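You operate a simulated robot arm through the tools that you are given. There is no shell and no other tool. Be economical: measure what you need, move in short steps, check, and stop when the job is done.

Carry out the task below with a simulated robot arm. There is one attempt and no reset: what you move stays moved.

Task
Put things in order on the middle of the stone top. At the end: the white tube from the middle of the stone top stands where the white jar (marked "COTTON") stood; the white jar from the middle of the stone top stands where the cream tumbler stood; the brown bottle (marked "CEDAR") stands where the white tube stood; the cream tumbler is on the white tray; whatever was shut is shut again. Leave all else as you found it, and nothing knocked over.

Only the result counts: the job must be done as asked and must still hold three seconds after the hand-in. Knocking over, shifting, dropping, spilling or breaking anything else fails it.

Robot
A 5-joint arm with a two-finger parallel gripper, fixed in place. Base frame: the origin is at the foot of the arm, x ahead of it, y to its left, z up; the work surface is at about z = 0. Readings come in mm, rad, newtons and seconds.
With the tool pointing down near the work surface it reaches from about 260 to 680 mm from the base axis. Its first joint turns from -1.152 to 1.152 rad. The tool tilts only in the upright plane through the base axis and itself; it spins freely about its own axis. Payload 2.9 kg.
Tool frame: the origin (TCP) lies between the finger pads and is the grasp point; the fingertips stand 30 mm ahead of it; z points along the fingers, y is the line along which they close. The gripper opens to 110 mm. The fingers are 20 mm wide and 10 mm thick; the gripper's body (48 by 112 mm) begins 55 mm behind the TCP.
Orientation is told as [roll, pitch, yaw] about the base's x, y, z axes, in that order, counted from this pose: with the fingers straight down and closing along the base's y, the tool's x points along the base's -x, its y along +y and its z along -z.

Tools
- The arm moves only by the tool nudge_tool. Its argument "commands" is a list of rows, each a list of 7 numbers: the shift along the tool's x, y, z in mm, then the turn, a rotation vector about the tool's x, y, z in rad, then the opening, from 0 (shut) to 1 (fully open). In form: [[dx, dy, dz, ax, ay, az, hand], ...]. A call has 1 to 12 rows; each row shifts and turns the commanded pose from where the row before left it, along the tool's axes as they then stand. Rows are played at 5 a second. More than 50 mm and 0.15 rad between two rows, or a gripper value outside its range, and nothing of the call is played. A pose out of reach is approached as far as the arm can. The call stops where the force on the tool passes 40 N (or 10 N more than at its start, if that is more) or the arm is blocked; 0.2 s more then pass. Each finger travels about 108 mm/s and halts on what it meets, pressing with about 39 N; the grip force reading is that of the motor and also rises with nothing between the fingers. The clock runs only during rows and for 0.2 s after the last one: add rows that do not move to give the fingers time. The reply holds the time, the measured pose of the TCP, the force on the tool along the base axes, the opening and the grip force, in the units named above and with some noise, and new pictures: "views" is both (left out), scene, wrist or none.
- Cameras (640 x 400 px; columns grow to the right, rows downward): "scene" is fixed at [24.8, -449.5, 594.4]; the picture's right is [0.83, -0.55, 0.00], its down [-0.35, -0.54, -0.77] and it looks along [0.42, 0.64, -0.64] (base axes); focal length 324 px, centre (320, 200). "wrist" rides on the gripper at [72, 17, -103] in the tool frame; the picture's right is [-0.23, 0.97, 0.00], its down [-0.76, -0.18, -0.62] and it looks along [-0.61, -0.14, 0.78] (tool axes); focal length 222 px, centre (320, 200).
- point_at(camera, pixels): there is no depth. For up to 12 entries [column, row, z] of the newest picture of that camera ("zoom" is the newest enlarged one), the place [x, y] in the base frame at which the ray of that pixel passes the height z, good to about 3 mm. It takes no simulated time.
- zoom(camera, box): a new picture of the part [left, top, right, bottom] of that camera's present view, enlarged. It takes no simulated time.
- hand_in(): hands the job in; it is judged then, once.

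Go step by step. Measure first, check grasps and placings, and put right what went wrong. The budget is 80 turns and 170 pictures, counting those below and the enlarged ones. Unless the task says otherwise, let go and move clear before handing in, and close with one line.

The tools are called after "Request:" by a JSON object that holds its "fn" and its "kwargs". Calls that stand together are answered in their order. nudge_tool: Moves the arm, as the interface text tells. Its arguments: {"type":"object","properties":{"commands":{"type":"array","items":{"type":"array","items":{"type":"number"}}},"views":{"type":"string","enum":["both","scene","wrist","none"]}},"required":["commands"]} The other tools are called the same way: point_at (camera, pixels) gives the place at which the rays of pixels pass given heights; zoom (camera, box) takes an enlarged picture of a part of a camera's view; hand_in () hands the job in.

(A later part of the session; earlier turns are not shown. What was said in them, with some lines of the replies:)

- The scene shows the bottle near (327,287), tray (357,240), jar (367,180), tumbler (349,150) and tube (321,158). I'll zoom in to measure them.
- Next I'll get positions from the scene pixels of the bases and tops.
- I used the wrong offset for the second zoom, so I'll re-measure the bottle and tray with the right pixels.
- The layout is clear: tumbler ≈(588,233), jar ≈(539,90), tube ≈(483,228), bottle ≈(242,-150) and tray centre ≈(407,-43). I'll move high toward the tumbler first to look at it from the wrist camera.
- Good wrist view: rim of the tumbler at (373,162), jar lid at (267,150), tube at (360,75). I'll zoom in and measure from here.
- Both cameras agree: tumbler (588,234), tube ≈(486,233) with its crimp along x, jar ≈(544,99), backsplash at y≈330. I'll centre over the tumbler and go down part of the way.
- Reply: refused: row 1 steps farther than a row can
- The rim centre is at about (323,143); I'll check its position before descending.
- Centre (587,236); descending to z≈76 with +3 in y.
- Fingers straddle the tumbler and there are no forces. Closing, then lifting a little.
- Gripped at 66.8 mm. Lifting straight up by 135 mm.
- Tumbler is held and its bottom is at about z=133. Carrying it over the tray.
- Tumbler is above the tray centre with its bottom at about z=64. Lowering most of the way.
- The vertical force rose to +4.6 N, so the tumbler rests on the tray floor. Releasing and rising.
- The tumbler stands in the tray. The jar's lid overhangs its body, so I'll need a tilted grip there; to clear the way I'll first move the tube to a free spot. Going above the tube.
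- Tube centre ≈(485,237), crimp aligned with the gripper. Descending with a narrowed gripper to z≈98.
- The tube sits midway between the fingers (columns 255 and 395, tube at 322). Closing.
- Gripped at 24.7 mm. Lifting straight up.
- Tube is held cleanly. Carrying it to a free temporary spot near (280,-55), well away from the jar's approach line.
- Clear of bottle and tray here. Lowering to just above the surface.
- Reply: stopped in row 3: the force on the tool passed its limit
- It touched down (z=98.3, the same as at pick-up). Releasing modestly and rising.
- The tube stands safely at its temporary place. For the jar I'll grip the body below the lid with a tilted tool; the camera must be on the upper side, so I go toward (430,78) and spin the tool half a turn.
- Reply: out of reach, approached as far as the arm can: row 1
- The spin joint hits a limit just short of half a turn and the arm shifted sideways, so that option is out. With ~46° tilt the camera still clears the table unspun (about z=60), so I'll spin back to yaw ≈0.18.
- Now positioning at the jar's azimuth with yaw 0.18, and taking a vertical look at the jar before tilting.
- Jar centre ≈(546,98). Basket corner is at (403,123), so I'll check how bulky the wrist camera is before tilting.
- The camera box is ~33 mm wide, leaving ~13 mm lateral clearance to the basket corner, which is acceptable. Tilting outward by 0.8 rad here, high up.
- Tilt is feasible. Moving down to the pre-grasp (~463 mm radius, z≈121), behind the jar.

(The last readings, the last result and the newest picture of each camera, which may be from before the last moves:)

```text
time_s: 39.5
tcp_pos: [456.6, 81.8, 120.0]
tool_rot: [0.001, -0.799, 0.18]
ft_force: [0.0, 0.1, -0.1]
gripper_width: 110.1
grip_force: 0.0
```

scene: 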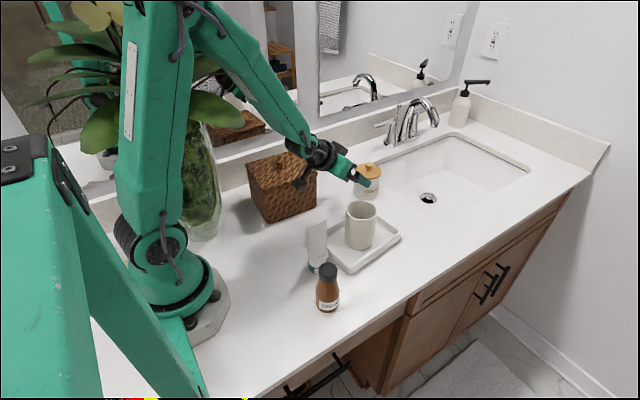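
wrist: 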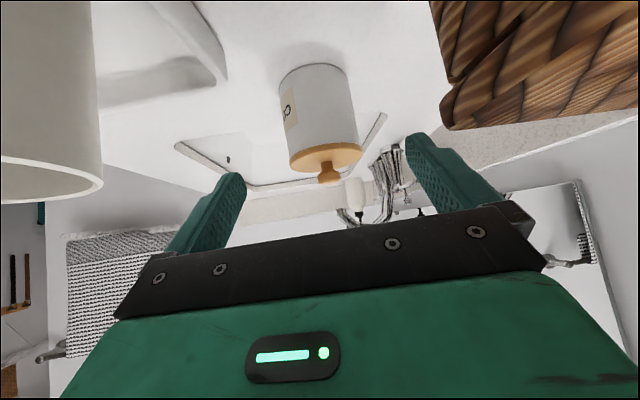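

The jar lies between the fingers' paths (column ~322). Advancing 60 mm along the fingers, then checking.

Request:
{"fn": "nudge_tool", "kwargs": {"commands": [[0, 0, 30, 0, 0, 0, 1], [0, 0, 30, 0, 0, 0, 1], [0, 0, 0, 0, 0, 0, 1]]}}

Request:
{"fn": "zoom", "kwargs": {"camera": "scene", "box": [260, 120, 420, 220]}}

```text
time_s: 40.3
tcp_pos: [499.2, 89.9, 79.9]
tool_rot: [0.0, -0.8, 0.18]
ft_force: [0.7, 0.8, -0.7]
gripper_width: 110.3
grip_force: 0.1
```

scene: 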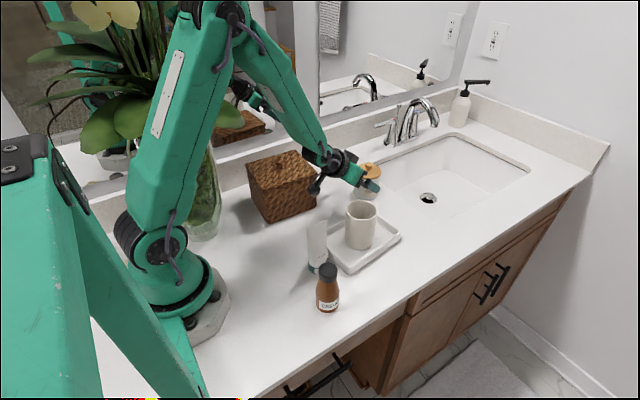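
wrist: 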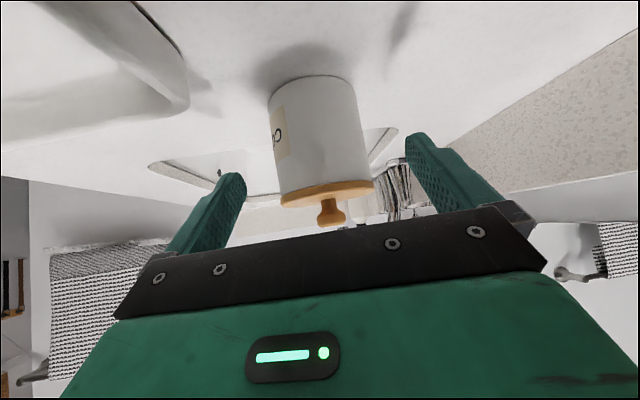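

```text
4.00 times, centred on (340, 170) of scene
```

zoom: 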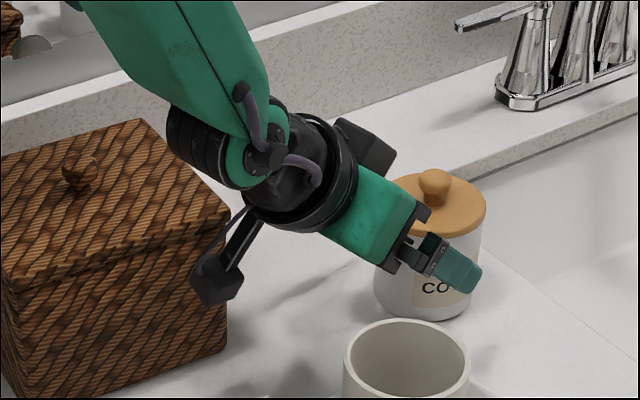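

Clear so far (jar column ~318, lid visible above the fingers' line). Advancing another 30 mm and checking the camera/basket gap.

Request:
{"fn": "nudge_tool", "kwargs": {"commands": [[0, 0, 15, 0, 0, 0, 1], [0, 0, 15, 0, 0, 0, 1], [0, 0, 0, 0, 0, 0, 1]], "views": "wrist"}}

Request:
{"fn": "zoom", "kwargs": {"camera": "scene", "box": [260, 120, 420, 220]}}

```text
time_s: 41.1
tcp_pos: [520.9, 93.2, 60.2]
tool_rot: [-0.002, -0.799, 0.18]
ft_force: [0.9, 0.7, 0.6]
gripper_width: 110.0
grip_force: 0.0
```

wrist: 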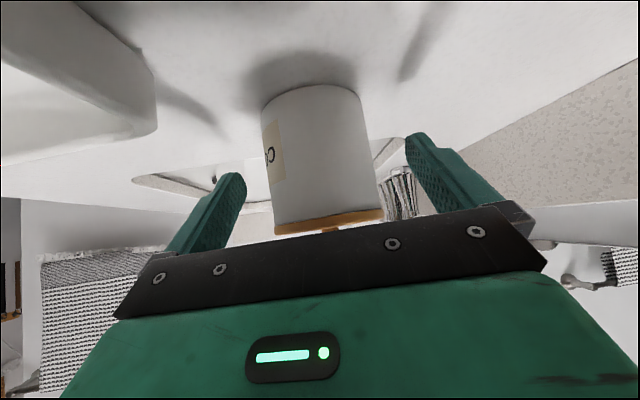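

```text
4.00 times, centred on (340, 170) of scene
```

zoom: 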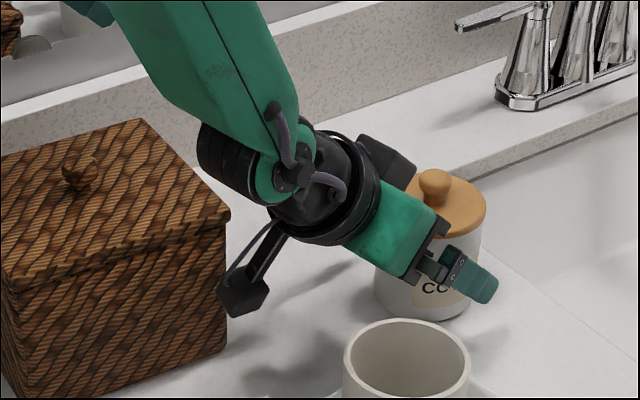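

Good clearances. Final 24 mm advance to the grasp pose.

Request:
{"fn": "nudge_tool", "kwargs": {"commands": [[0, 0, 12, 0, 0, 0, 1], [0, 0, 12, 0, 0, 0, 1], [0, 0, 0, 0, 0, 0, 1]], "views": "wrist"}}

Request:
{"fn": "zoom", "kwargs": {"camera": "scene", "box": [260, 120, 420, 220]}}

```text
time_s: 41.9
tcp_pos: [537.5, 96.3, 41.2]
tool_rot: [-0.001, -0.802, 0.179]
ft_force: [0.2, -0.5, 0.3]
gripper_width: 110.1
grip_force: 0.1
```

wrist: 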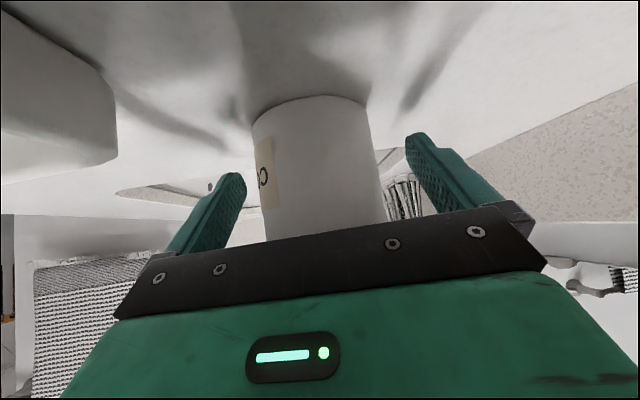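

```text
4.00 times, centred on (340, 170) of scene
```

zoom: 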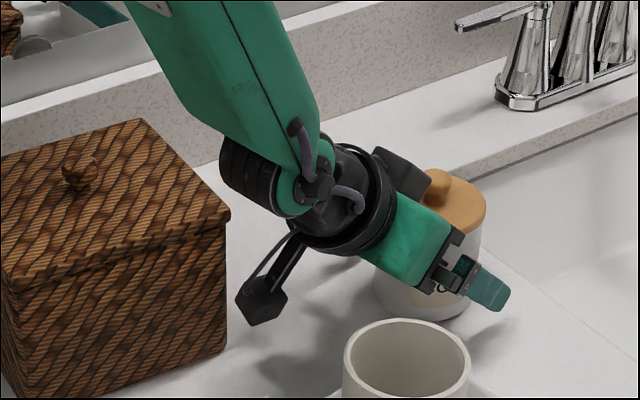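

In position without contact. Closing on the jar's body.

Request:
{"fn": "nudge_tool", "kwargs": {"commands": [[0, 0, 0, 0, 0, 0, 0.8], [0, 0, 0, 0, 0, 0, 0.65], [0, 0, 0, 0, 0, 0, 0.55], [0, 0, 0, 0, 0, 0, 0.45], [0, 0, 0, 0, 0, 0, 0.45]], "views": "wrist"}}

Request:
{"fn": "zoom", "kwargs": {"camera": "scene", "box": [260, 120, 420, 220]}}

```text
time_s: 43.1
tcp_pos: [537.0, 96.2, 42.4]
tool_rot: [-0.002, -0.799, 0.181]
ft_force: [1.9, 0.4, -0.4]
gripper_width: 70.6
grip_force: 38.9
```

wrist: 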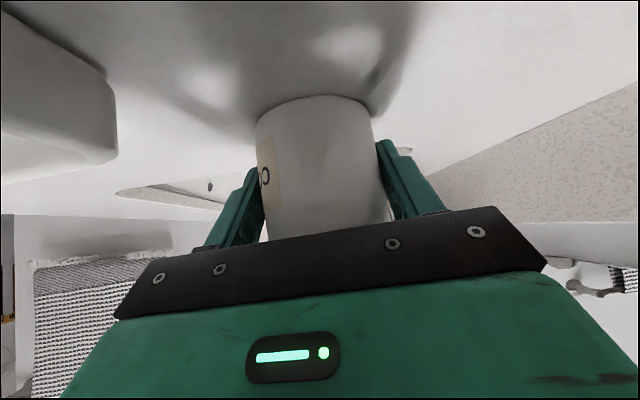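

```text
4.00 times, centred on (340, 170) of scene
```

zoom: 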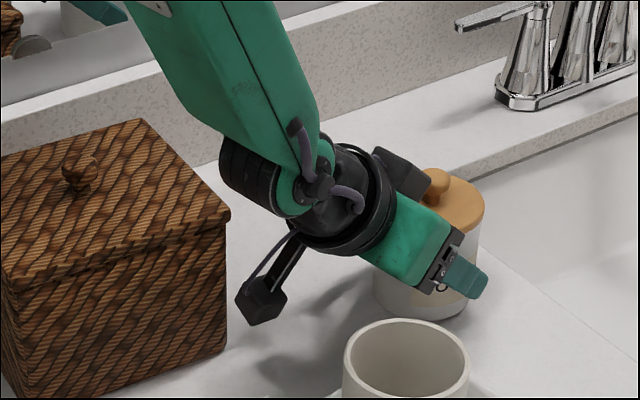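

Gripped at 70.6 mm on the body. Lifting straight up, gently first.

Request:
{"fn": "nudge_tool", "kwargs": {"commands": [[-3.6, 0, -3.5, 0, 0, 0, 0.45], [-7.2, 0, -7, 0, 0, 0, 0.45], [-14.3, 0, -13.9, 0, 0, 0, 0.45], [0, 0, 0, 0, 0, 0, 0.45]]}}

```text
time_s: 44.1
tcp_pos: [535.6, 96.2, 76.6]
tool_rot: [0.0, -0.799, 0.18]
ft_force: [0.3, -0.1, -2.5]
gripper_width: 70.8
grip_force: 38.8
```

scene: 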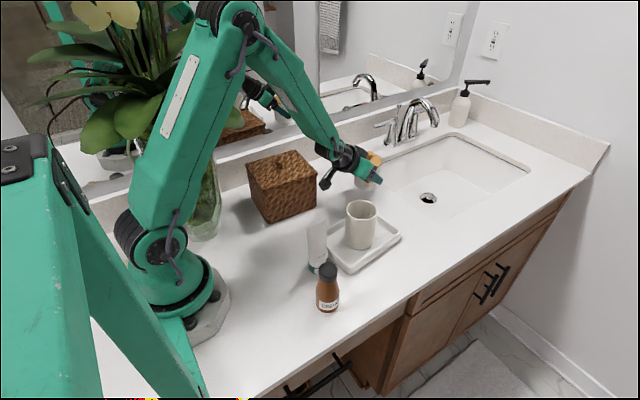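
wrist: 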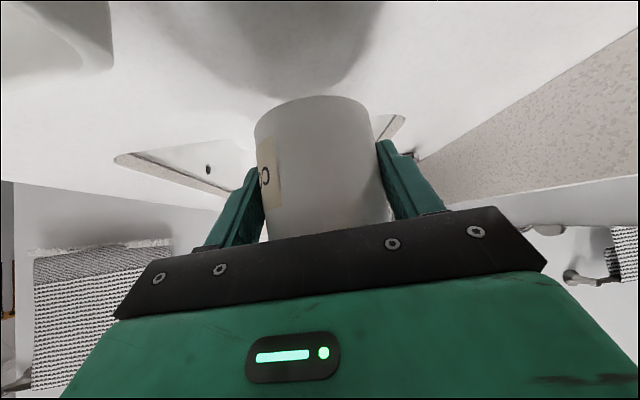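

Jar is held upright (still vertical in view). Lifting further, slowly.

Request:
{"fn": "nudge_tool", "kwargs": {"commands": [[-10.8, 0, -10.5, 0, 0, 0, 0.45], [-10.8, 0, -10.5, 0, 0, 0, 0.45], [-10.8, 0, -10.5, 0, 0, 0, 0.45], [-10.8, 0, -10.5, 0, 0, 0, 0.45], [-10.8, 0, -10.5, 0, 0, 0, 0.45], [0, 0, 0, 0, 0, 0, 0.45]], "views": "scene"}}

Request:
{"fn": "nudge_tool", "kwargs": {"commands": [[-6.6, 14.1, 6.8, -0.0182, 0, -0.0177, 0.45], [-6.6, 14.3, 6.8, -0.0182, 0, -0.0177, 0.45], [-6.6, 14.6, 6.8, -0.0182, 0, -0.0177, 0.45], [-6.6, 14.8, 6.8, -0.0182, 0, -0.0177, 0.45], [-6.6, 15.1, 6.8, -0.0182, 0, -0.0177, 0.45], [-6.6, 15.3, 6.8, -0.0182, 0, -0.0177, 0.45], [-6.6, 15.6, 6.8, -0.0182, 0, -0.0177, 0.45], [-6.6, 15.8, 6.8, -0.0182, 0, -0.0177, 0.45], [0, 0, 0, 0, 0, 0, 0.45]]}}

```text
time_s: 45.5
tcp_pos: [537.7, 96.0, 152.2]
tool_rot: [-0.001, -0.8, 0.18]
ft_force: [0.4, 0.0, -1.6]
gripper_width: 70.6
grip_force: 39.3
```

scene: 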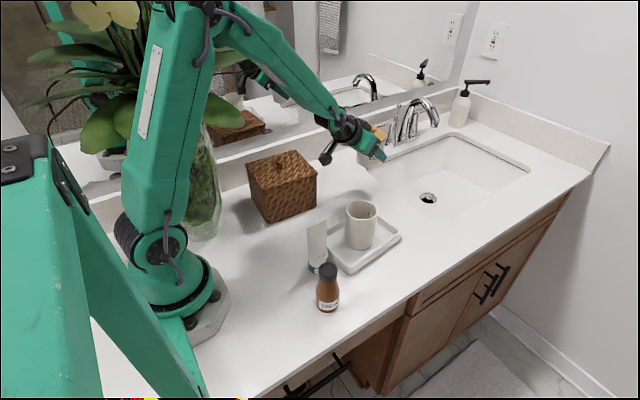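

```text
time_s: 47.5
tcp_pos: [578.4, 232.4, 153.1]
tool_rot: [-0.001, -0.799, 0.381]
ft_force: [0.4, -0.5, -2.1]
gripper_width: 70.4
grip_force: 39.1
```

scene: 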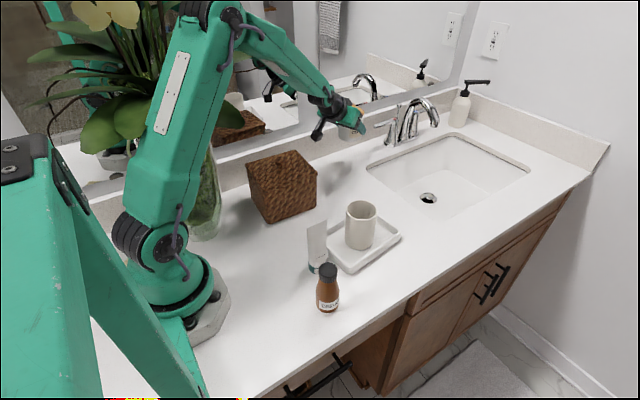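
wrist: 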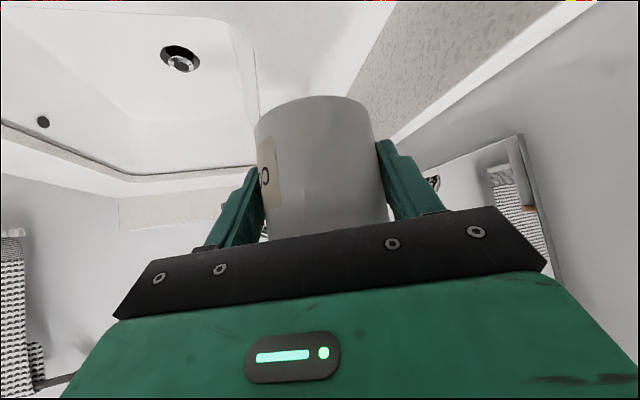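

Over the tumbler's old spot with (578,232). Lowering straight down in steps.

Request:
{"fn": "nudge_tool", "kwargs": {"commands": [[14.3, 0, 13.9, 0, 0, 0, 0.45], [14.3, 0, 13.9, 0, 0, 0, 0.45], [14.3, 0, 13.9, 0, 0, 0, 0.45], [14.3, 0, 13.9, 0, 0, 0, 0.45], [10.8, 0, 10.5, 0, 0, 0, 0.45], [3.6, 0, 3.5, 0, 0, 0, 0.45], [0, 0, 0, 0, 0, 0, 0.45]]}}

```text
time_s: 49.1
tcp_pos: [577.5, 232.0, 51.8]
tool_rot: [0.0, -0.799, 0.382]
ft_force: [-0.9, 0.5, -2.2]
gripper_width: 70.5
grip_force: 38.1
```

scene: 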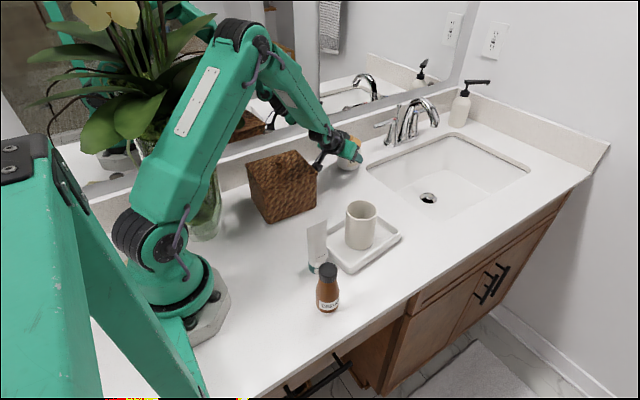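
wrist: 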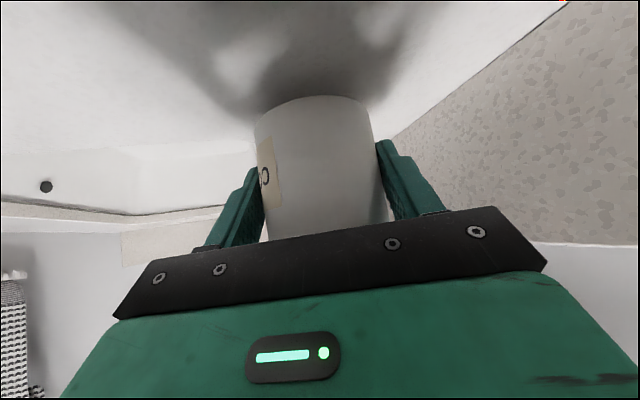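

Bottom is about 9–10 mm above the counter. Lowering in small steps to contact.

Request:
{"fn": "nudge_tool", "kwargs": {"commands": [[3, 0, 2.9, 0, 0, 0, 0.45], [1.5, 0, 1.45, 0, 0, 0, 0.45], [1.1, 0, 1.05, 0, 0, 0, 0.45], [0, 0, 0, 0, 0, 0, 0.45]], "views": "none"}}

```text
time_s: 50.1
tcp_pos: [577.5, 232.5, 45.5]
tool_rot: [0.0, -0.8, 0.38]
ft_force: [0.8, -0.1, -2.7]
gripper_width: 70.4
grip_force: 39.0
```

Request:
{"fn": "nudge_tool", "kwargs": {"commands": [[1.1, 0, 1.05, 0, 0, 0, 0.45], [0.7, 0, 0.7, 0, 0, 0, 0.45], [0.4, 0, 0.4, 0, 0, 0, 0.45], [0, 0, 0, 0, 0, 0, 0.45]], "views": "none"}}

```text
time_s: 51.1
tcp_pos: [578.3, 231.4, 43.3]
tool_rot: [-0.001, -0.802, 0.383]
ft_force: [-3.5, -0.7, 3.8]
gripper_width: 70.6
grip_force: 39.1
```

Touch-down (+3.8 N). Releasing and rising straight up (the open fingers clear the lid, and the camera clears the basket).

Request:
{"fn": "nudge_tool", "kwargs": {"commands": [[0, 0, 0, 0, 0, 0, 0.7], [0, 0, 0, 0, 0, 0, 0.9], [0, 0, 0, 0, 0, 0, 1], [0, 0, 0, 0, 0, 0, 1]], "views": "wrist"}}

Request:
{"fn": "zoom", "kwargs": {"camera": "scene", "box": [270, 100, 430, 200]}}

```text
time_s: 52.1
tcp_pos: [578.0, 232.5, 42.4]
tool_rot: [0.001, -0.799, 0.381]
ft_force: [-0.2, 0.0, -0.5]
gripper_width: 109.9
grip_force: 0.1
```

wrist: 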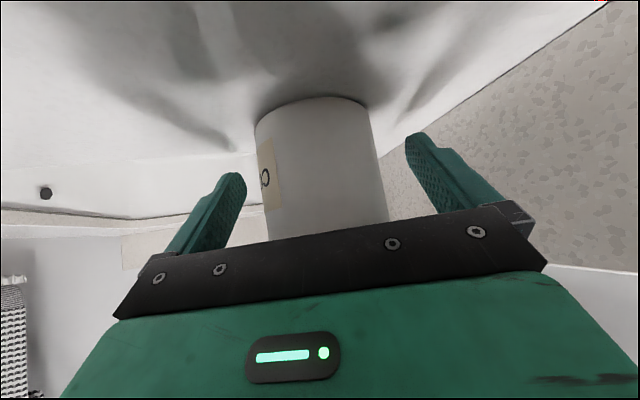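

```text
4.00 times, centred on (350, 150) of scene
```

zoom: 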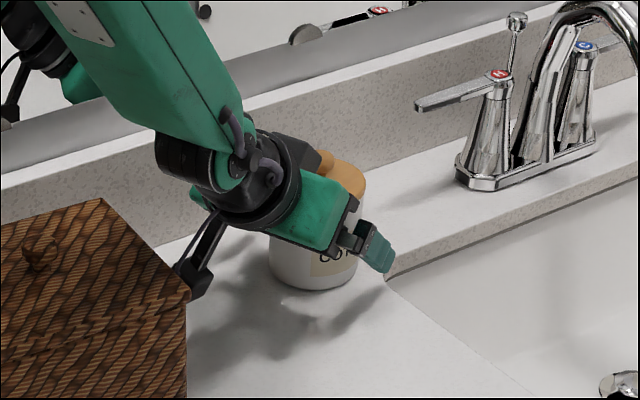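

Jar stands. Rising straight up.

Request:
{"fn": "nudge_tool", "kwargs": {"commands": [[-10.8, 0, -10.5, 0, 0, 0, 1], [-21.5, 0, -20.9, 0, 0, 0, 1], [-25, 0, -24.3, 0, 0, 0, 1], [-25, 0, -24.3, 0, 0, 0, 1], [-25, 0, -24.3, 0, 0, 0, 1], [-21.5, 0, -20.9, 0, 0, 0, 1], [0, 0, 0, 0, 0, 0, 1]]}}

```text
time_s: 53.7
tcp_pos: [577.8, 232.2, 222.2]
tool_rot: [0.0, -0.799, 0.382]
ft_force: [-0.2, -0.4, 0.6]
gripper_width: 110.1
grip_force: 0.0
```

scene: 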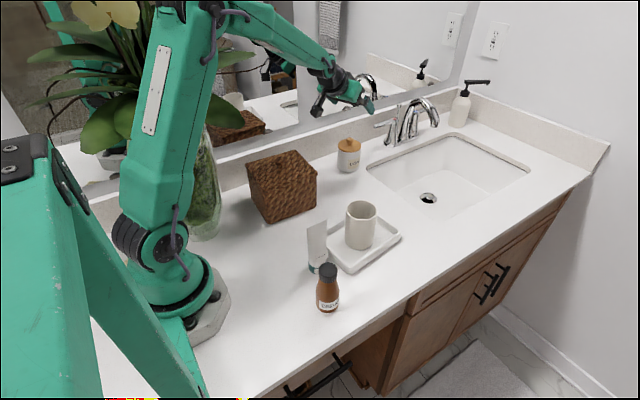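
wrist: 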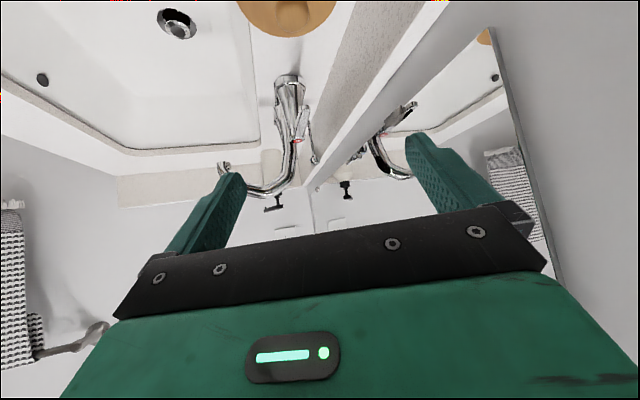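

The jar sits at the tumbler's old place, lid on. Un-tilting and un-yawing.

Request:
{"fn": "nudge_tool", "kwargs": {"commands": [[0, 0, 0, 0, 0.1333, 0, 1], [0, 0, 0, 0, 0.1333, 0, 1], [0, 0, 0, 0, 0.1333, 0, 1], [0, 0, 0, 0, 0.1333, 0, 1], [0, 0, 0, 0, 0.1333, 0, 1], [0, 0, 0, 0, 0.1333, 0, 1], [0, 0, 0, 0, 0, 0.127, 1], [0, 0, 0, 0, 0, 0.127, 1], [0, 0, 0, 0, 0, 0.127, 0.7], [0, 0, -20, 0, 0, 0, 0.6], [0, 0, -15, 0, 0, 0, 0.6], [0, 0, 0, 0, 0, 0, 0.6]], "views": "none"}}

```text
time_s: 56.3
tcp_pos: [577.9, 231.5, 256.7]
tool_rot: [0.0, -0.001, 0.001]
ft_force: [0.1, 0.3, 0.1]
gripper_width: 66.3
grip_force: 0.0
```

Vertical again. Travelling to above the tube at (280,-53).

Request:
{"fn": "nudge_tool", "kwargs": {"commands": [[29.8, -28.4, 0, 0, 0, 0, 0.6], [29.8, -28.4, 0, 0, 0, 0, 0.6], [29.8, -28.4, 0, 0, 0, 0, 0.6], [29.8, -28.4, 0, 0, 0, 0, 0.6], [29.8, -28.4, 0, 0, 0, 0, 0.6], [29.8, -28.4, 0, 0, 0, 0, 0.6], [29.8, -28.4, 0, 0, 0, 0, 0.6], [29.8, -28.4, 0, 0, 0, 0, 0.6], [29.8, -28.4, 0, 0, 0, 0, 0.6], [29.8, -28.4, 0, 0, 0, 0, 0.6], [0, 0, 0, 0, 0, 0, 0.6]]}}

```text
time_s: 58.7
tcp_pos: [279.9, -52.6, 257.4]
tool_rot: [0.0, 0.001, 0.001]
ft_force: [0.4, 0.2, 0.6]
gripper_width: 66.3
grip_force: 0.1
```

scene: 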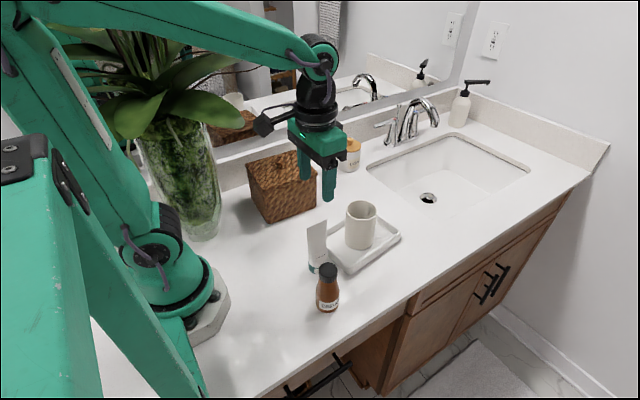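
wrist: 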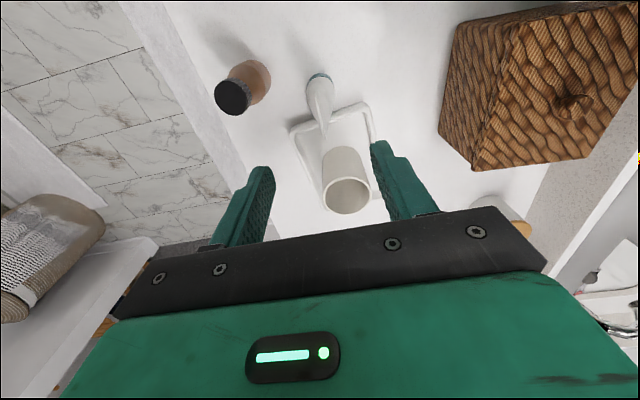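

Tube is still standing at (280,-53), same view as when released. Descending to z≈98 and closing.

Request:
{"fn": "nudge_tool", "kwargs": {"commands": [[0, 0, 40, 0, 0, 0, 0.6], [0, 0, 40, 0, 0, 0, 0.6], [0, 0, 40, 0, 0, 0, 0.6], [0, 0, 25, 0, 0, 0, 0.6], [0, 0, 13.5, 0, 0, 0, 0.6], [0, 0, 0, 0, 0, 0, 0.5], [0, 0, 0, 0, 0, 0, 0.35], [0, 0, 0, 0, 0, 0, 0.25], [0, 0, 0, 0, 0, 0, 0.1], [0, 0, 0, 0, 0, 0, 0.1], [0, 0, 0, 0, 0, 0, 0.1]]}}

```text
time_s: 61.1
tcp_pos: [280.0, -51.7, 97.2]
tool_rot: [0.001, 0.001, 0.0]
ft_force: [-0.3, 0.0, -0.1]
gripper_width: 25.2
grip_force: 39.2
```

scene: 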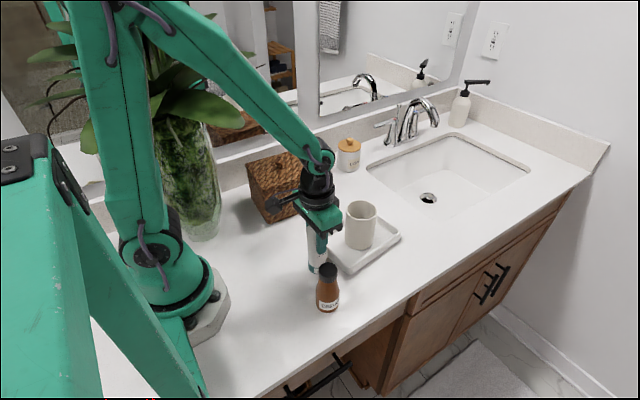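
wrist: 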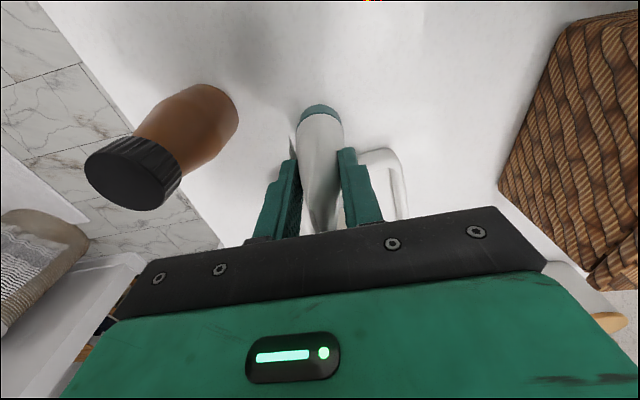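

Same grip as before. Lifting and carrying toward the jar's old spot (546,98).

Request:
{"fn": "nudge_tool", "kwargs": {"commands": [[0, 0, -25, 0, 0, 0, 0.1], [0, 0, -40, 0, 0, 0, 0.1], [0, 0, -40, 0, 0, 0, 0.1], [0, 0, -30, 0, 0, 0, 0.1], [-38, 21.4, -10, 0, 0, 0, 0.1], [-38, 21.4, 0, 0, 0, 0, 0.1], [-38, 21.4, 0, 0, 0, 0, 0.1], [-38, 21.4, 0, 0, 0, 0, 0.1], [-38, 21.4, 0, 0, 0, 0, 0.1], [-38, 21.4, 0, 0, 0, 0, 0.1], [-38, 21.4, 0, 0, 0, 0, 0.1], [0, 0, 0, 0, 0, 0, 0.1]]}}

```text
time_s: 63.7
tcp_pos: [546.4, 97.5, 241.9]
tool_rot: [0.001, 0.002, 0.0]
ft_force: [-1.2, -1.3, -1.5]
gripper_width: 25.0
grip_force: 38.7
```

scene: 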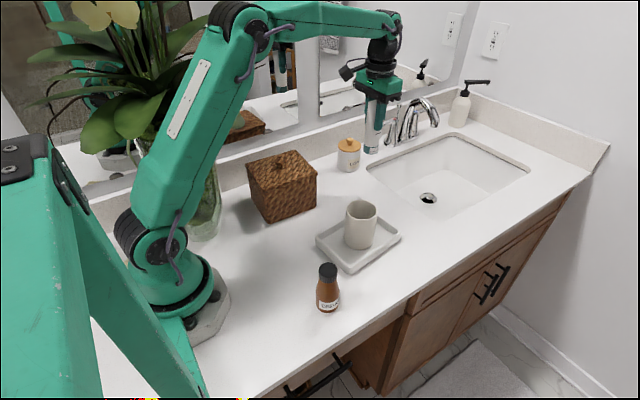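
wrist: 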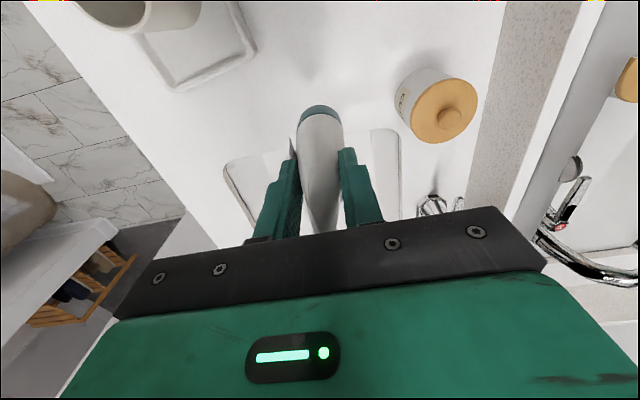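

At (546,98). Lowering to just above the counter.

Request:
{"fn": "nudge_tool", "kwargs": {"commands": [[0, 0, 35, 0, 0, 0, 0.1], [0, 0, 40, 0, 0, 0, 0.1], [0, 0, 35, 0, 0, 0, 0.1], [0, 0, 25, 0, 0, 0, 0.1], [0, 0, 4, 0, 0, 0, 0.1], [0, 0, 0, 0, 0, 0, 0.1]]}}

```text
time_s: 65.1
tcp_pos: [546.6, 97.6, 104.0]
tool_rot: [0.001, 0.001, 0.0]
ft_force: [0.2, -0.4, -1.2]
gripper_width: 25.1
grip_force: 39.3
```

scene: 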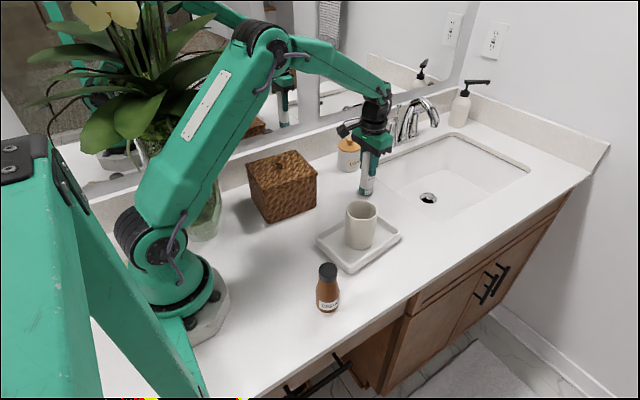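
wrist: 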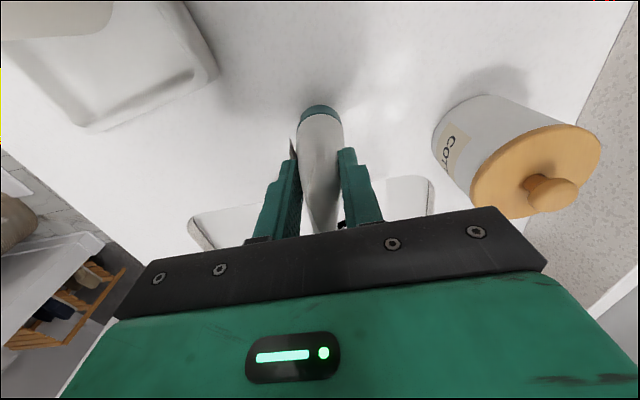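

Request:
{"fn": "nudge_tool", "kwargs": {"commands": [[0, 0, 3, 0, 0, 0, 0.1], [0, 0, 1.5, 0, 0, 0, 0.1], [0, 0, 1, 0, 0, 0, 0.1], [0, 0, 0, 0, 0, 0, 0.1]], "views": "none"}}

```text
time_s: 66.1
tcp_pos: [546.5, 98.3, 98.8]
tool_rot: [0.0, -0.001, 0.001]
ft_force: [-0.2, 0.3, -1.1]
gripper_width: 25.1
grip_force: 39.1
```

Request:
{"fn": "nudge_tool", "kwargs": {"commands": [[0, 0, 0.7, 0, 0, 0, 0.1], [0, 0, 0.5, 0, 0, 0, 0.1], [0, 0, 0.5, 0, 0, 0, 0.1]], "views": "none"}}

```text
time_s: 66.9
tcp_pos: [545.7, 97.4, 97.3]
tool_rot: [-0.001, 0.0, -0.001]
ft_force: [-3.3, -1.6, 8.6]
gripper_width: 25.0
grip_force: 39.1
```

Contact (+8.6 N). Releasing and rising.

Request:
{"fn": "nudge_tool", "kwargs": {"commands": [[0, 0, 0, 0, 0, 0, 0.35], [0, 0, 0, 0, 0, 0, 0.55], [0, 0, 0, 0, 0, 0, 0.55], [0, 0, -30, 0, 0, 0, 0.55], [0, 0, -40, 0, 0, 0, 0.55], [0, 0, -40, 0, 0, 0, 0.55], [0, 0, -40, 0, 0, 0, 0.55], [0, 0, 0, 0, 0, 0, 0.7]]}}

```text
time_s: 68.7
tcp_pos: [546.8, 97.1, 244.8]
tool_rot: [0.002, 0.001, 0.001]
ft_force: [-0.6, 0.4, -0.2]
gripper_width: 76.9
grip_force: 0.0
```

scene: 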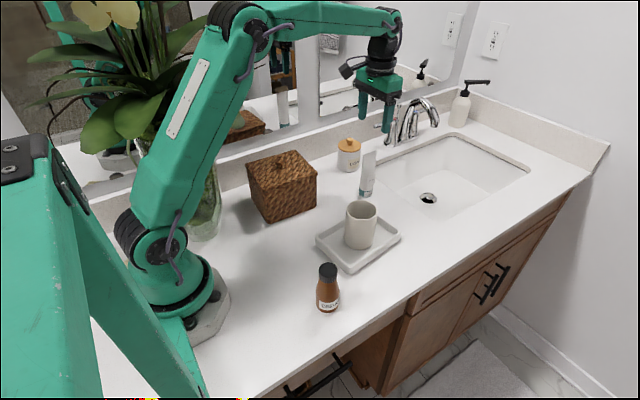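
wrist: 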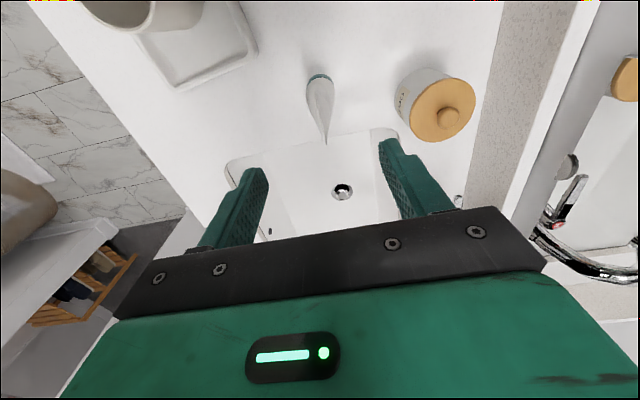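

Tube stands at the jar's old spot. Going above the bottle.

Request:
{"fn": "nudge_tool", "kwargs": {"commands": [[30.5, -24.8, 0, 0, 0, 0, 0.8], [30.5, -24.8, 0, 0, 0, 0, 0.8], [30.5, -24.8, 0, 0, 0, 0, 0.8], [30.5, -24.8, 0, 0, 0, 0, 0.8], [30.5, -24.8, 0, 0, 0, 0, 0.8], [30.5, -24.8, 0, 0, 0, 0, 0.8], [30.5, -24.8, 0, 0, 0, 0, 0.8], [30.5, -24.8, 0, 0, 0, 0, 0.8], [30.5, -24.8, 0, 0, 0, 0, 0.8], [30.5, -24.8, 0, 0, 0, 0, 0.8], [0, 0, 0, 0, 0, 0, 0.8]]}}

```text
time_s: 71.1
tcp_pos: [239.9, -150.1, 246.3]
tool_rot: [-0.001, 0.001, 0.002]
ft_force: [-0.1, -0.2, 0.3]
gripper_width: 87.7
grip_force: 0.1
```

scene: 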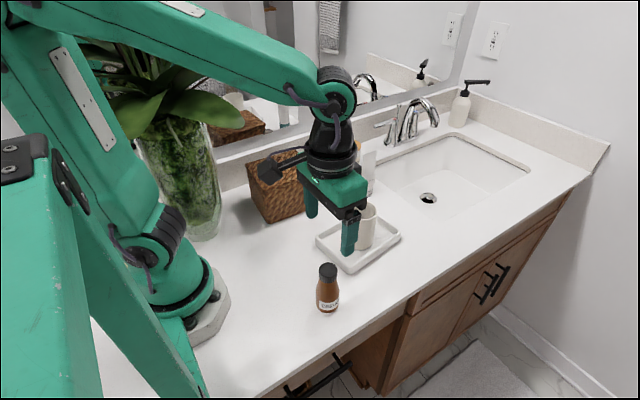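
wrist: 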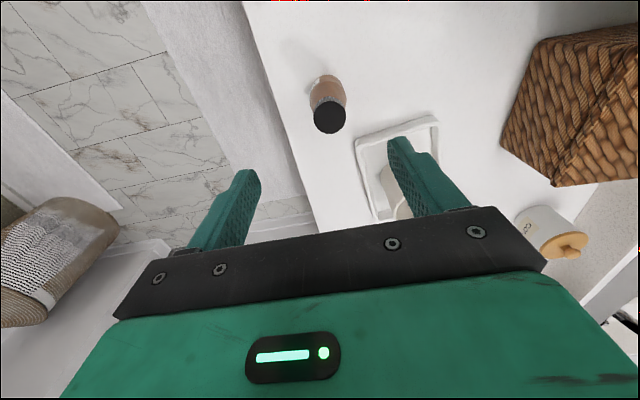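

Request:
{"fn": "zoom", "kwargs": {"camera": "wrist", "box": [280, 60, 376, 140]}}

Request:
{"fn": "point_at", "kwargs": {"camera": "wrist", "pixels": [[330, 117, 120], [330, 117, 115], [313, 117, 120], [347, 117, 120], [326, 75, 0], [355, 138, 15]]}}

```text
5.00 times, centred on (328, 100) of wrist
```

zoom: 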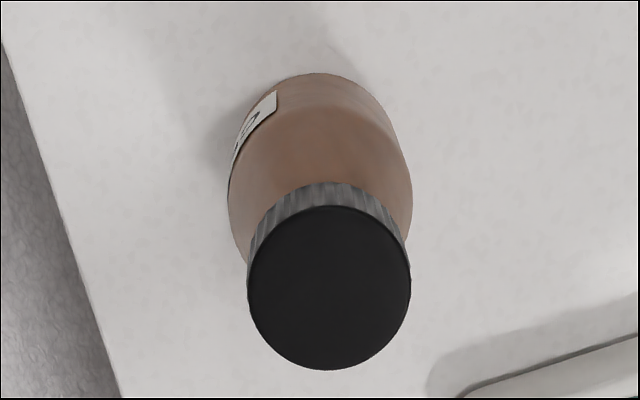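

```text
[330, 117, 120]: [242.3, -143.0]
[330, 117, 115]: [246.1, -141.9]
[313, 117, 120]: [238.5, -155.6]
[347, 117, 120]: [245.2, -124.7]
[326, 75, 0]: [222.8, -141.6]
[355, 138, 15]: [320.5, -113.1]
```

Bottle ≈(243,-146). Centring and descending to z≈70, pausing once to check.

Request:
{"fn": "nudge_tool", "kwargs": {"commands": [[-3, 4, 20, 0, 0, 0, 0.8], [0, 0, 40, 0, 0, 0, 0.8], [0, 0, 40, 0, 0, 0, 0.8], [0, 0, 30, 0, 0, 0, 0.8], [0, 0, 25, 0, 0, 0, 0.8], [0, 0, 0, 0, 0, 0, 0.8]]}}

```text
time_s: 72.5
tcp_pos: [243.4, -146.5, 92.9]
tool_rot: [0.0, 0.0, 0.001]
ft_force: [-0.2, -1.0, -0.4]
gripper_width: 87.9
grip_force: 0.1
```

scene: 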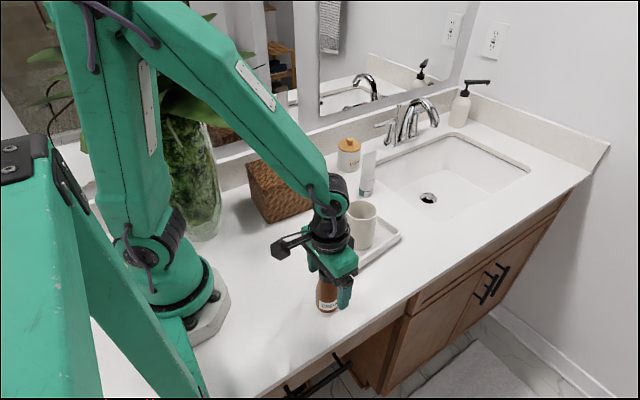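
wrist: 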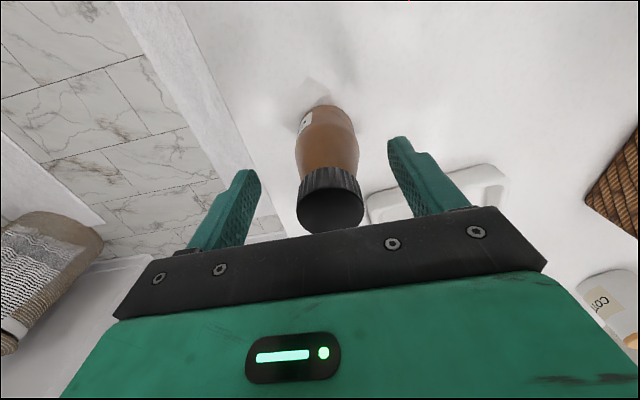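

Bottle is centred between fingers. Descending 22 mm more and closing.

Request:
{"fn": "nudge_tool", "kwargs": {"commands": [[0, 0, 12, 0, 0, 0, 0.8], [0, 0, 10, 0, 0, 0, 0.8], [0, 0, 0, 0, 0, 0, 0.65], [0, 0, 0, 0, 0, 0, 0.5], [0, 0, 0, 0, 0, 0, 0.4], [0, 0, 0, 0, 0, 0, 0.3], [0, 0, 0, 0, 0, 0, 0.3]]}}

```text
time_s: 74.1
tcp_pos: [243.9, -146.7, 71.3]
tool_rot: [-0.001, 0.001, 0.0]
ft_force: [-0.4, 0.0, -0.3]
gripper_width: 47.8
grip_force: 38.5
```

scene: 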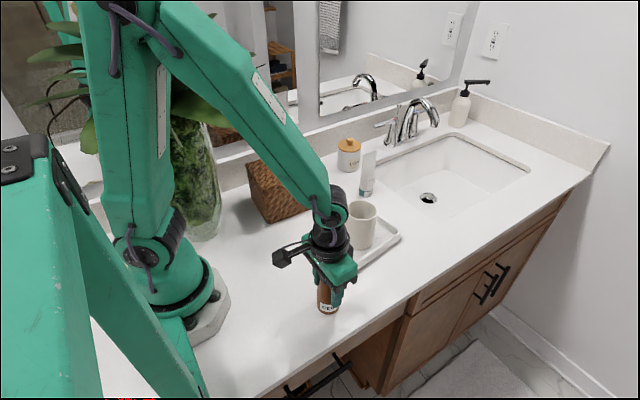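
wrist: 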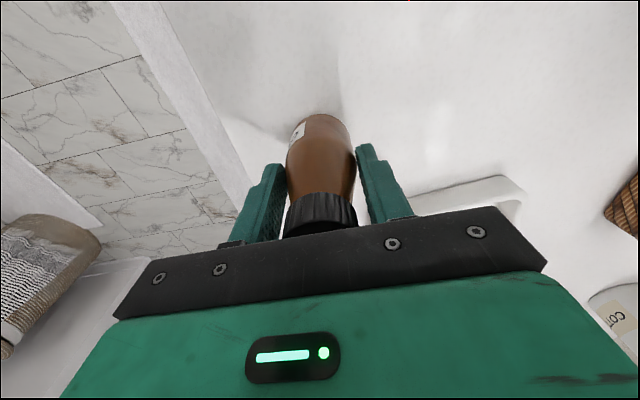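

Gripped on the body (47.8 mm). Lifting.

Request:
{"fn": "nudge_tool", "kwargs": {"commands": [[0, 0, -15, 0, 0, 0, 0.3], [0, 0, -40, 0, 0, 0, 0.3], [0, 0, -40, 0, 0, 0, 0.3], [0, 0, -40, 0, 0, 0, 0.3], [0, 0, -35, 0, 0, 0, 0.3], [0, 0, 0, 0, 0, 0, 0.3]]}}

```text
time_s: 75.5
tcp_pos: [244.3, -147.1, 240.5]
tool_rot: [-0.003, 0.001, -0.001]
ft_force: [-0.1, 0.5, -3.3]
gripper_width: 47.6
grip_force: 38.6
```

scene: 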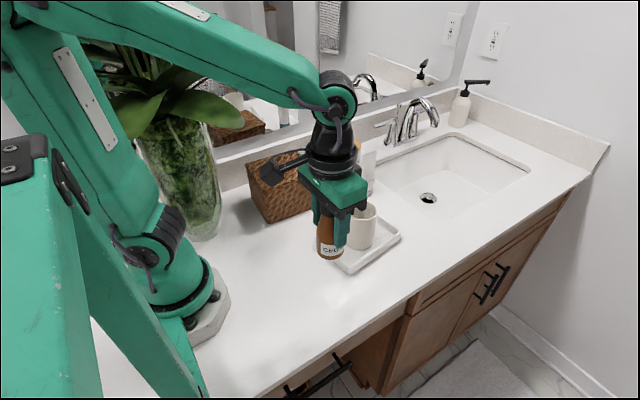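
wrist: 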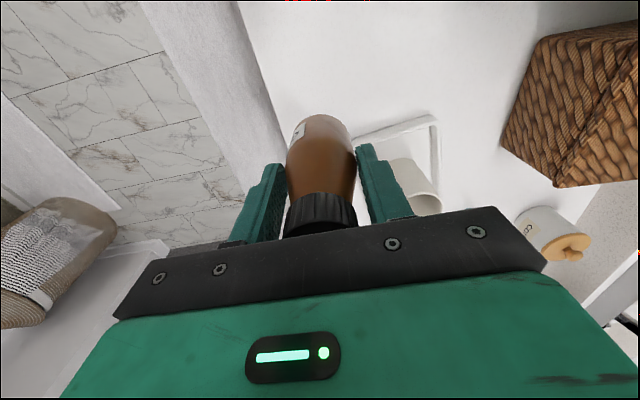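

Held well. Carrying to the tube's old place (485,236).

Request:
{"fn": "nudge_tool", "kwargs": {"commands": [[-21.9, 34.9, 0, 0, 0, 0, 0.3], [-21.9, 34.9, 0, 0, 0, 0, 0.3], [-21.9, 34.9, 0, 0, 0, 0, 0.3], [-21.9, 34.9, 0, 0, 0, 0, 0.3], [-21.9, 34.9, 0, 0, 0, 0, 0.3], [-21.9, 34.9, 0, 0, 0, 0, 0.3], [-21.9, 34.9, 0, 0, 0, 0, 0.3], [-21.9, 34.9, 0, 0, 0, 0, 0.3], [-21.9, 34.9, 0, 0, 0, 0, 0.3], [-21.9, 34.9, 0, 0, 0, 0, 0.3], [-21.9, 34.9, 0, 0, 0, 0, 0.3], [0, 0, 0, 0, 0, 0, 0.3]]}}

```text
time_s: 78.1
tcp_pos: [485.2, 236.7, 238.4]
tool_rot: [0.0, 0.001, -0.001]
ft_force: [-0.6, 0.4, -2.4]
gripper_width: 47.5
grip_force: 39.1
```

scene: 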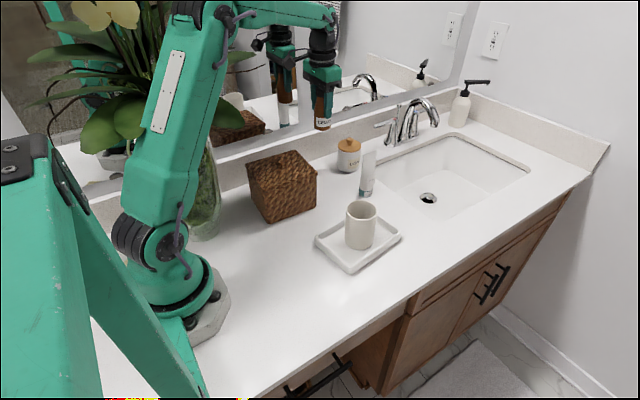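
wrist: 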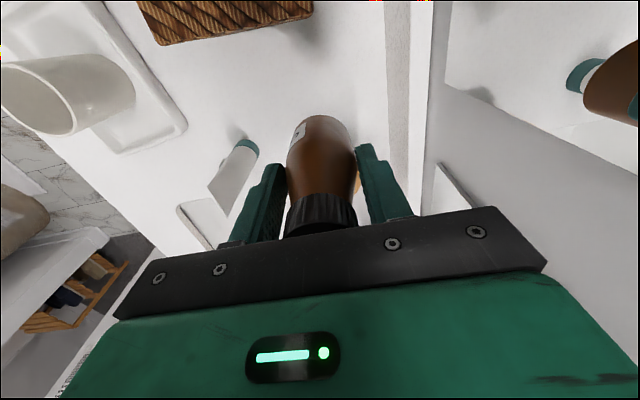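

On target. Lowering to ~5 mm above the counter.

Request:
{"fn": "nudge_tool", "kwargs": {"commands": [[0, 0, 40, 0, 0, 0, 0.3], [0, 0, 40, 0, 0, 0, 0.3], [0, 0, 40, 0, 0, 0, 0.3], [0, 0, 30, 0, 0, 0, 0.3], [0, 0, 13, 0, 0, 0, 0.3], [0, 0, 0, 0, 0, 0, 0.3]]}}

```text
time_s: 79.5
tcp_pos: [484.8, 236.8, 76.8]
tool_rot: [0.0, -0.001, 0.002]
ft_force: [-0.4, 0.1, -2.5]
gripper_width: 47.4
grip_force: 38.9
```

scene: 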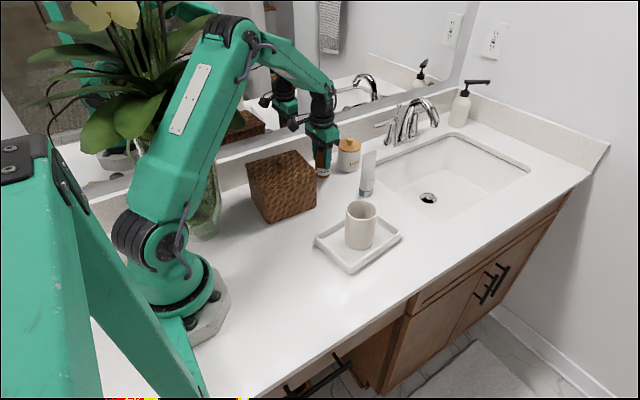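
wrist: 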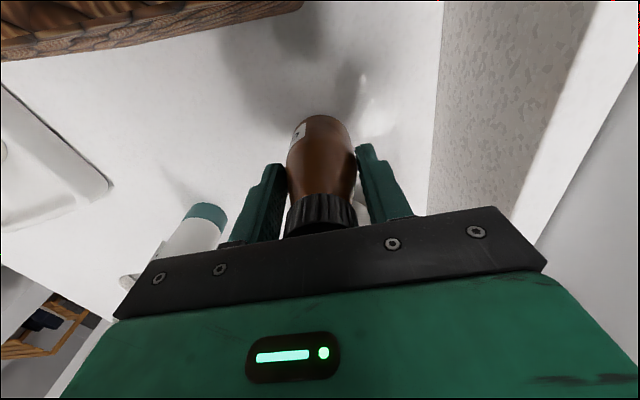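

Request:
{"fn": "nudge_tool", "kwargs": {"commands": [[0, 0, 3, 0, 0, 0, 0.3], [0, 0, 1.5, 0, 0, 0, 0.3], [0, 0, 0.7, 0, 0, 0, 0.3], [0, 0, 0, 0, 0, 0, 0.3]], "views": "none"}}

```text
time_s: 80.5
tcp_pos: [485.1, 235.8, 71.2]
tool_rot: [0.0, -0.002, -0.001]
ft_force: [0.4, -0.7, -2.3]
gripper_width: 47.6
grip_force: 38.9
```

Request:
{"fn": "nudge_tool", "kwargs": {"commands": [[0, 0, 0.7, 0, 0, 0, 0.3], [0, 0, 0.5, 0, 0, 0, 0.3], [0, 0, 0, 0, 0, 0, 0.3]], "views": "none"}}

```text
time_s: 81.3
tcp_pos: [484.4, 236.2, 71.4]
tool_rot: [0.001, 0.001, 0.001]
ft_force: [0.1, 0.4, -2.7]
gripper_width: 47.5
grip_force: 38.7
```

Request:
{"fn": "nudge_tool", "kwargs": {"commands": [[0, 0, 0.6, 0, 0, 0, 0.3], [0, 0, 0.5, 0, 0, 0, 0.3], [0, 0, 0, 0, 0, 0, 0.3]], "views": "none"}}

```text
time_s: 82.1
tcp_pos: [486.1, 236.9, 70.1]
tool_rot: [0.0, -0.001, 0.0]
ft_force: [-3.6, -2.3, 10.1]
gripper_width: 47.4
grip_force: 39.2
```

Contact (+10 N). Releasing and rising.

Request:
{"fn": "nudge_tool", "kwargs": {"commands": [[0, 0, 0, 0, 0, 0, 0.5], [0, 0, 0, 0, 0, 0, 0.75], [0, 0, 0, 0, 0, 0, 0.75], [0, 0, -30, 0, 0, 0, 0.75], [0, 0, -40, 0, 0, 0, 0.75], [0, 0, -40, 0, 0, 0, 0.75], [0, 0, -40, 0, 0, 0, 0.75], [0, 0, -40, 0, 0, 0, 0.75], [40, -10, -10, 0, 0, 0, 0.75], [40, -10, 0, 0, 0, 0, 0.75], [0, 0, 0, 0, 0, 0, 0.75]]}}

Request:
{"fn": "zoom", "kwargs": {"camera": "scene", "box": [270, 110, 430, 210]}}

Request:
{"fn": "zoom", "kwargs": {"camera": "scene", "box": [280, 180, 440, 280]}}

```text
time_s: 84.5
tcp_pos: [403.9, 218.1, 269.5]
tool_rot: [0.001, 0.0, -0.001]
ft_force: [0.1, -0.2, -0.1]
gripper_width: 82.6
grip_force: 0.1
```

scene: 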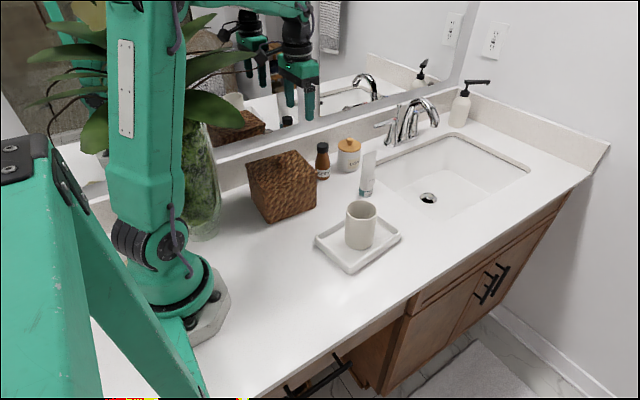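
wrist: 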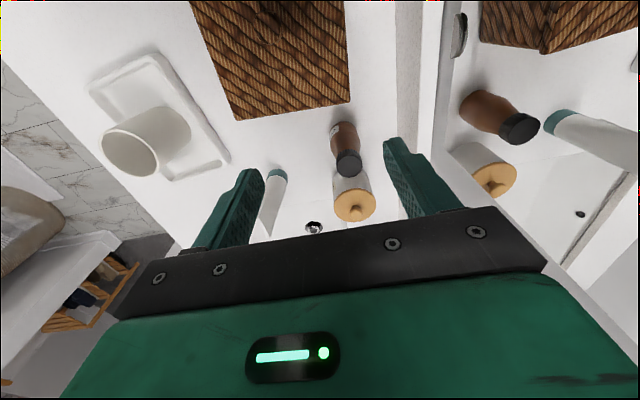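

```text
4.00 times, centred on (350, 160) of scene
```

zoom: 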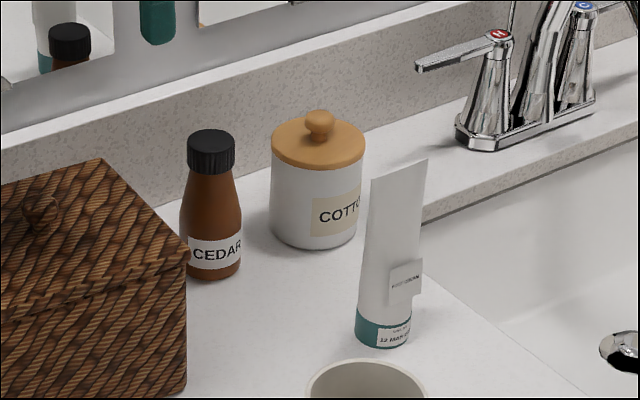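

```text
4.00 times, centred on (360, 230) of scene
```

zoom: 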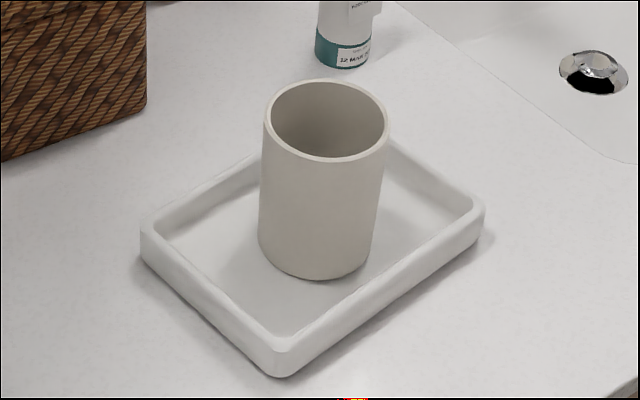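

All four items stand where they should: bottle at (323,160), lidded jar at (349,155), tube at (367,175), and tumbler in the tray at (361,225). The gripper is empty and clear, so I'm handing in.

Request:
{"fn": "hand_in", "kwargs": {}}

```text
The job is handed in.
```

The tube, jar and bottle are each in their new places, the tumbler is on the tray, and the jar and bottle stayed shut throughout; in the last pictures nothing was knocked over.
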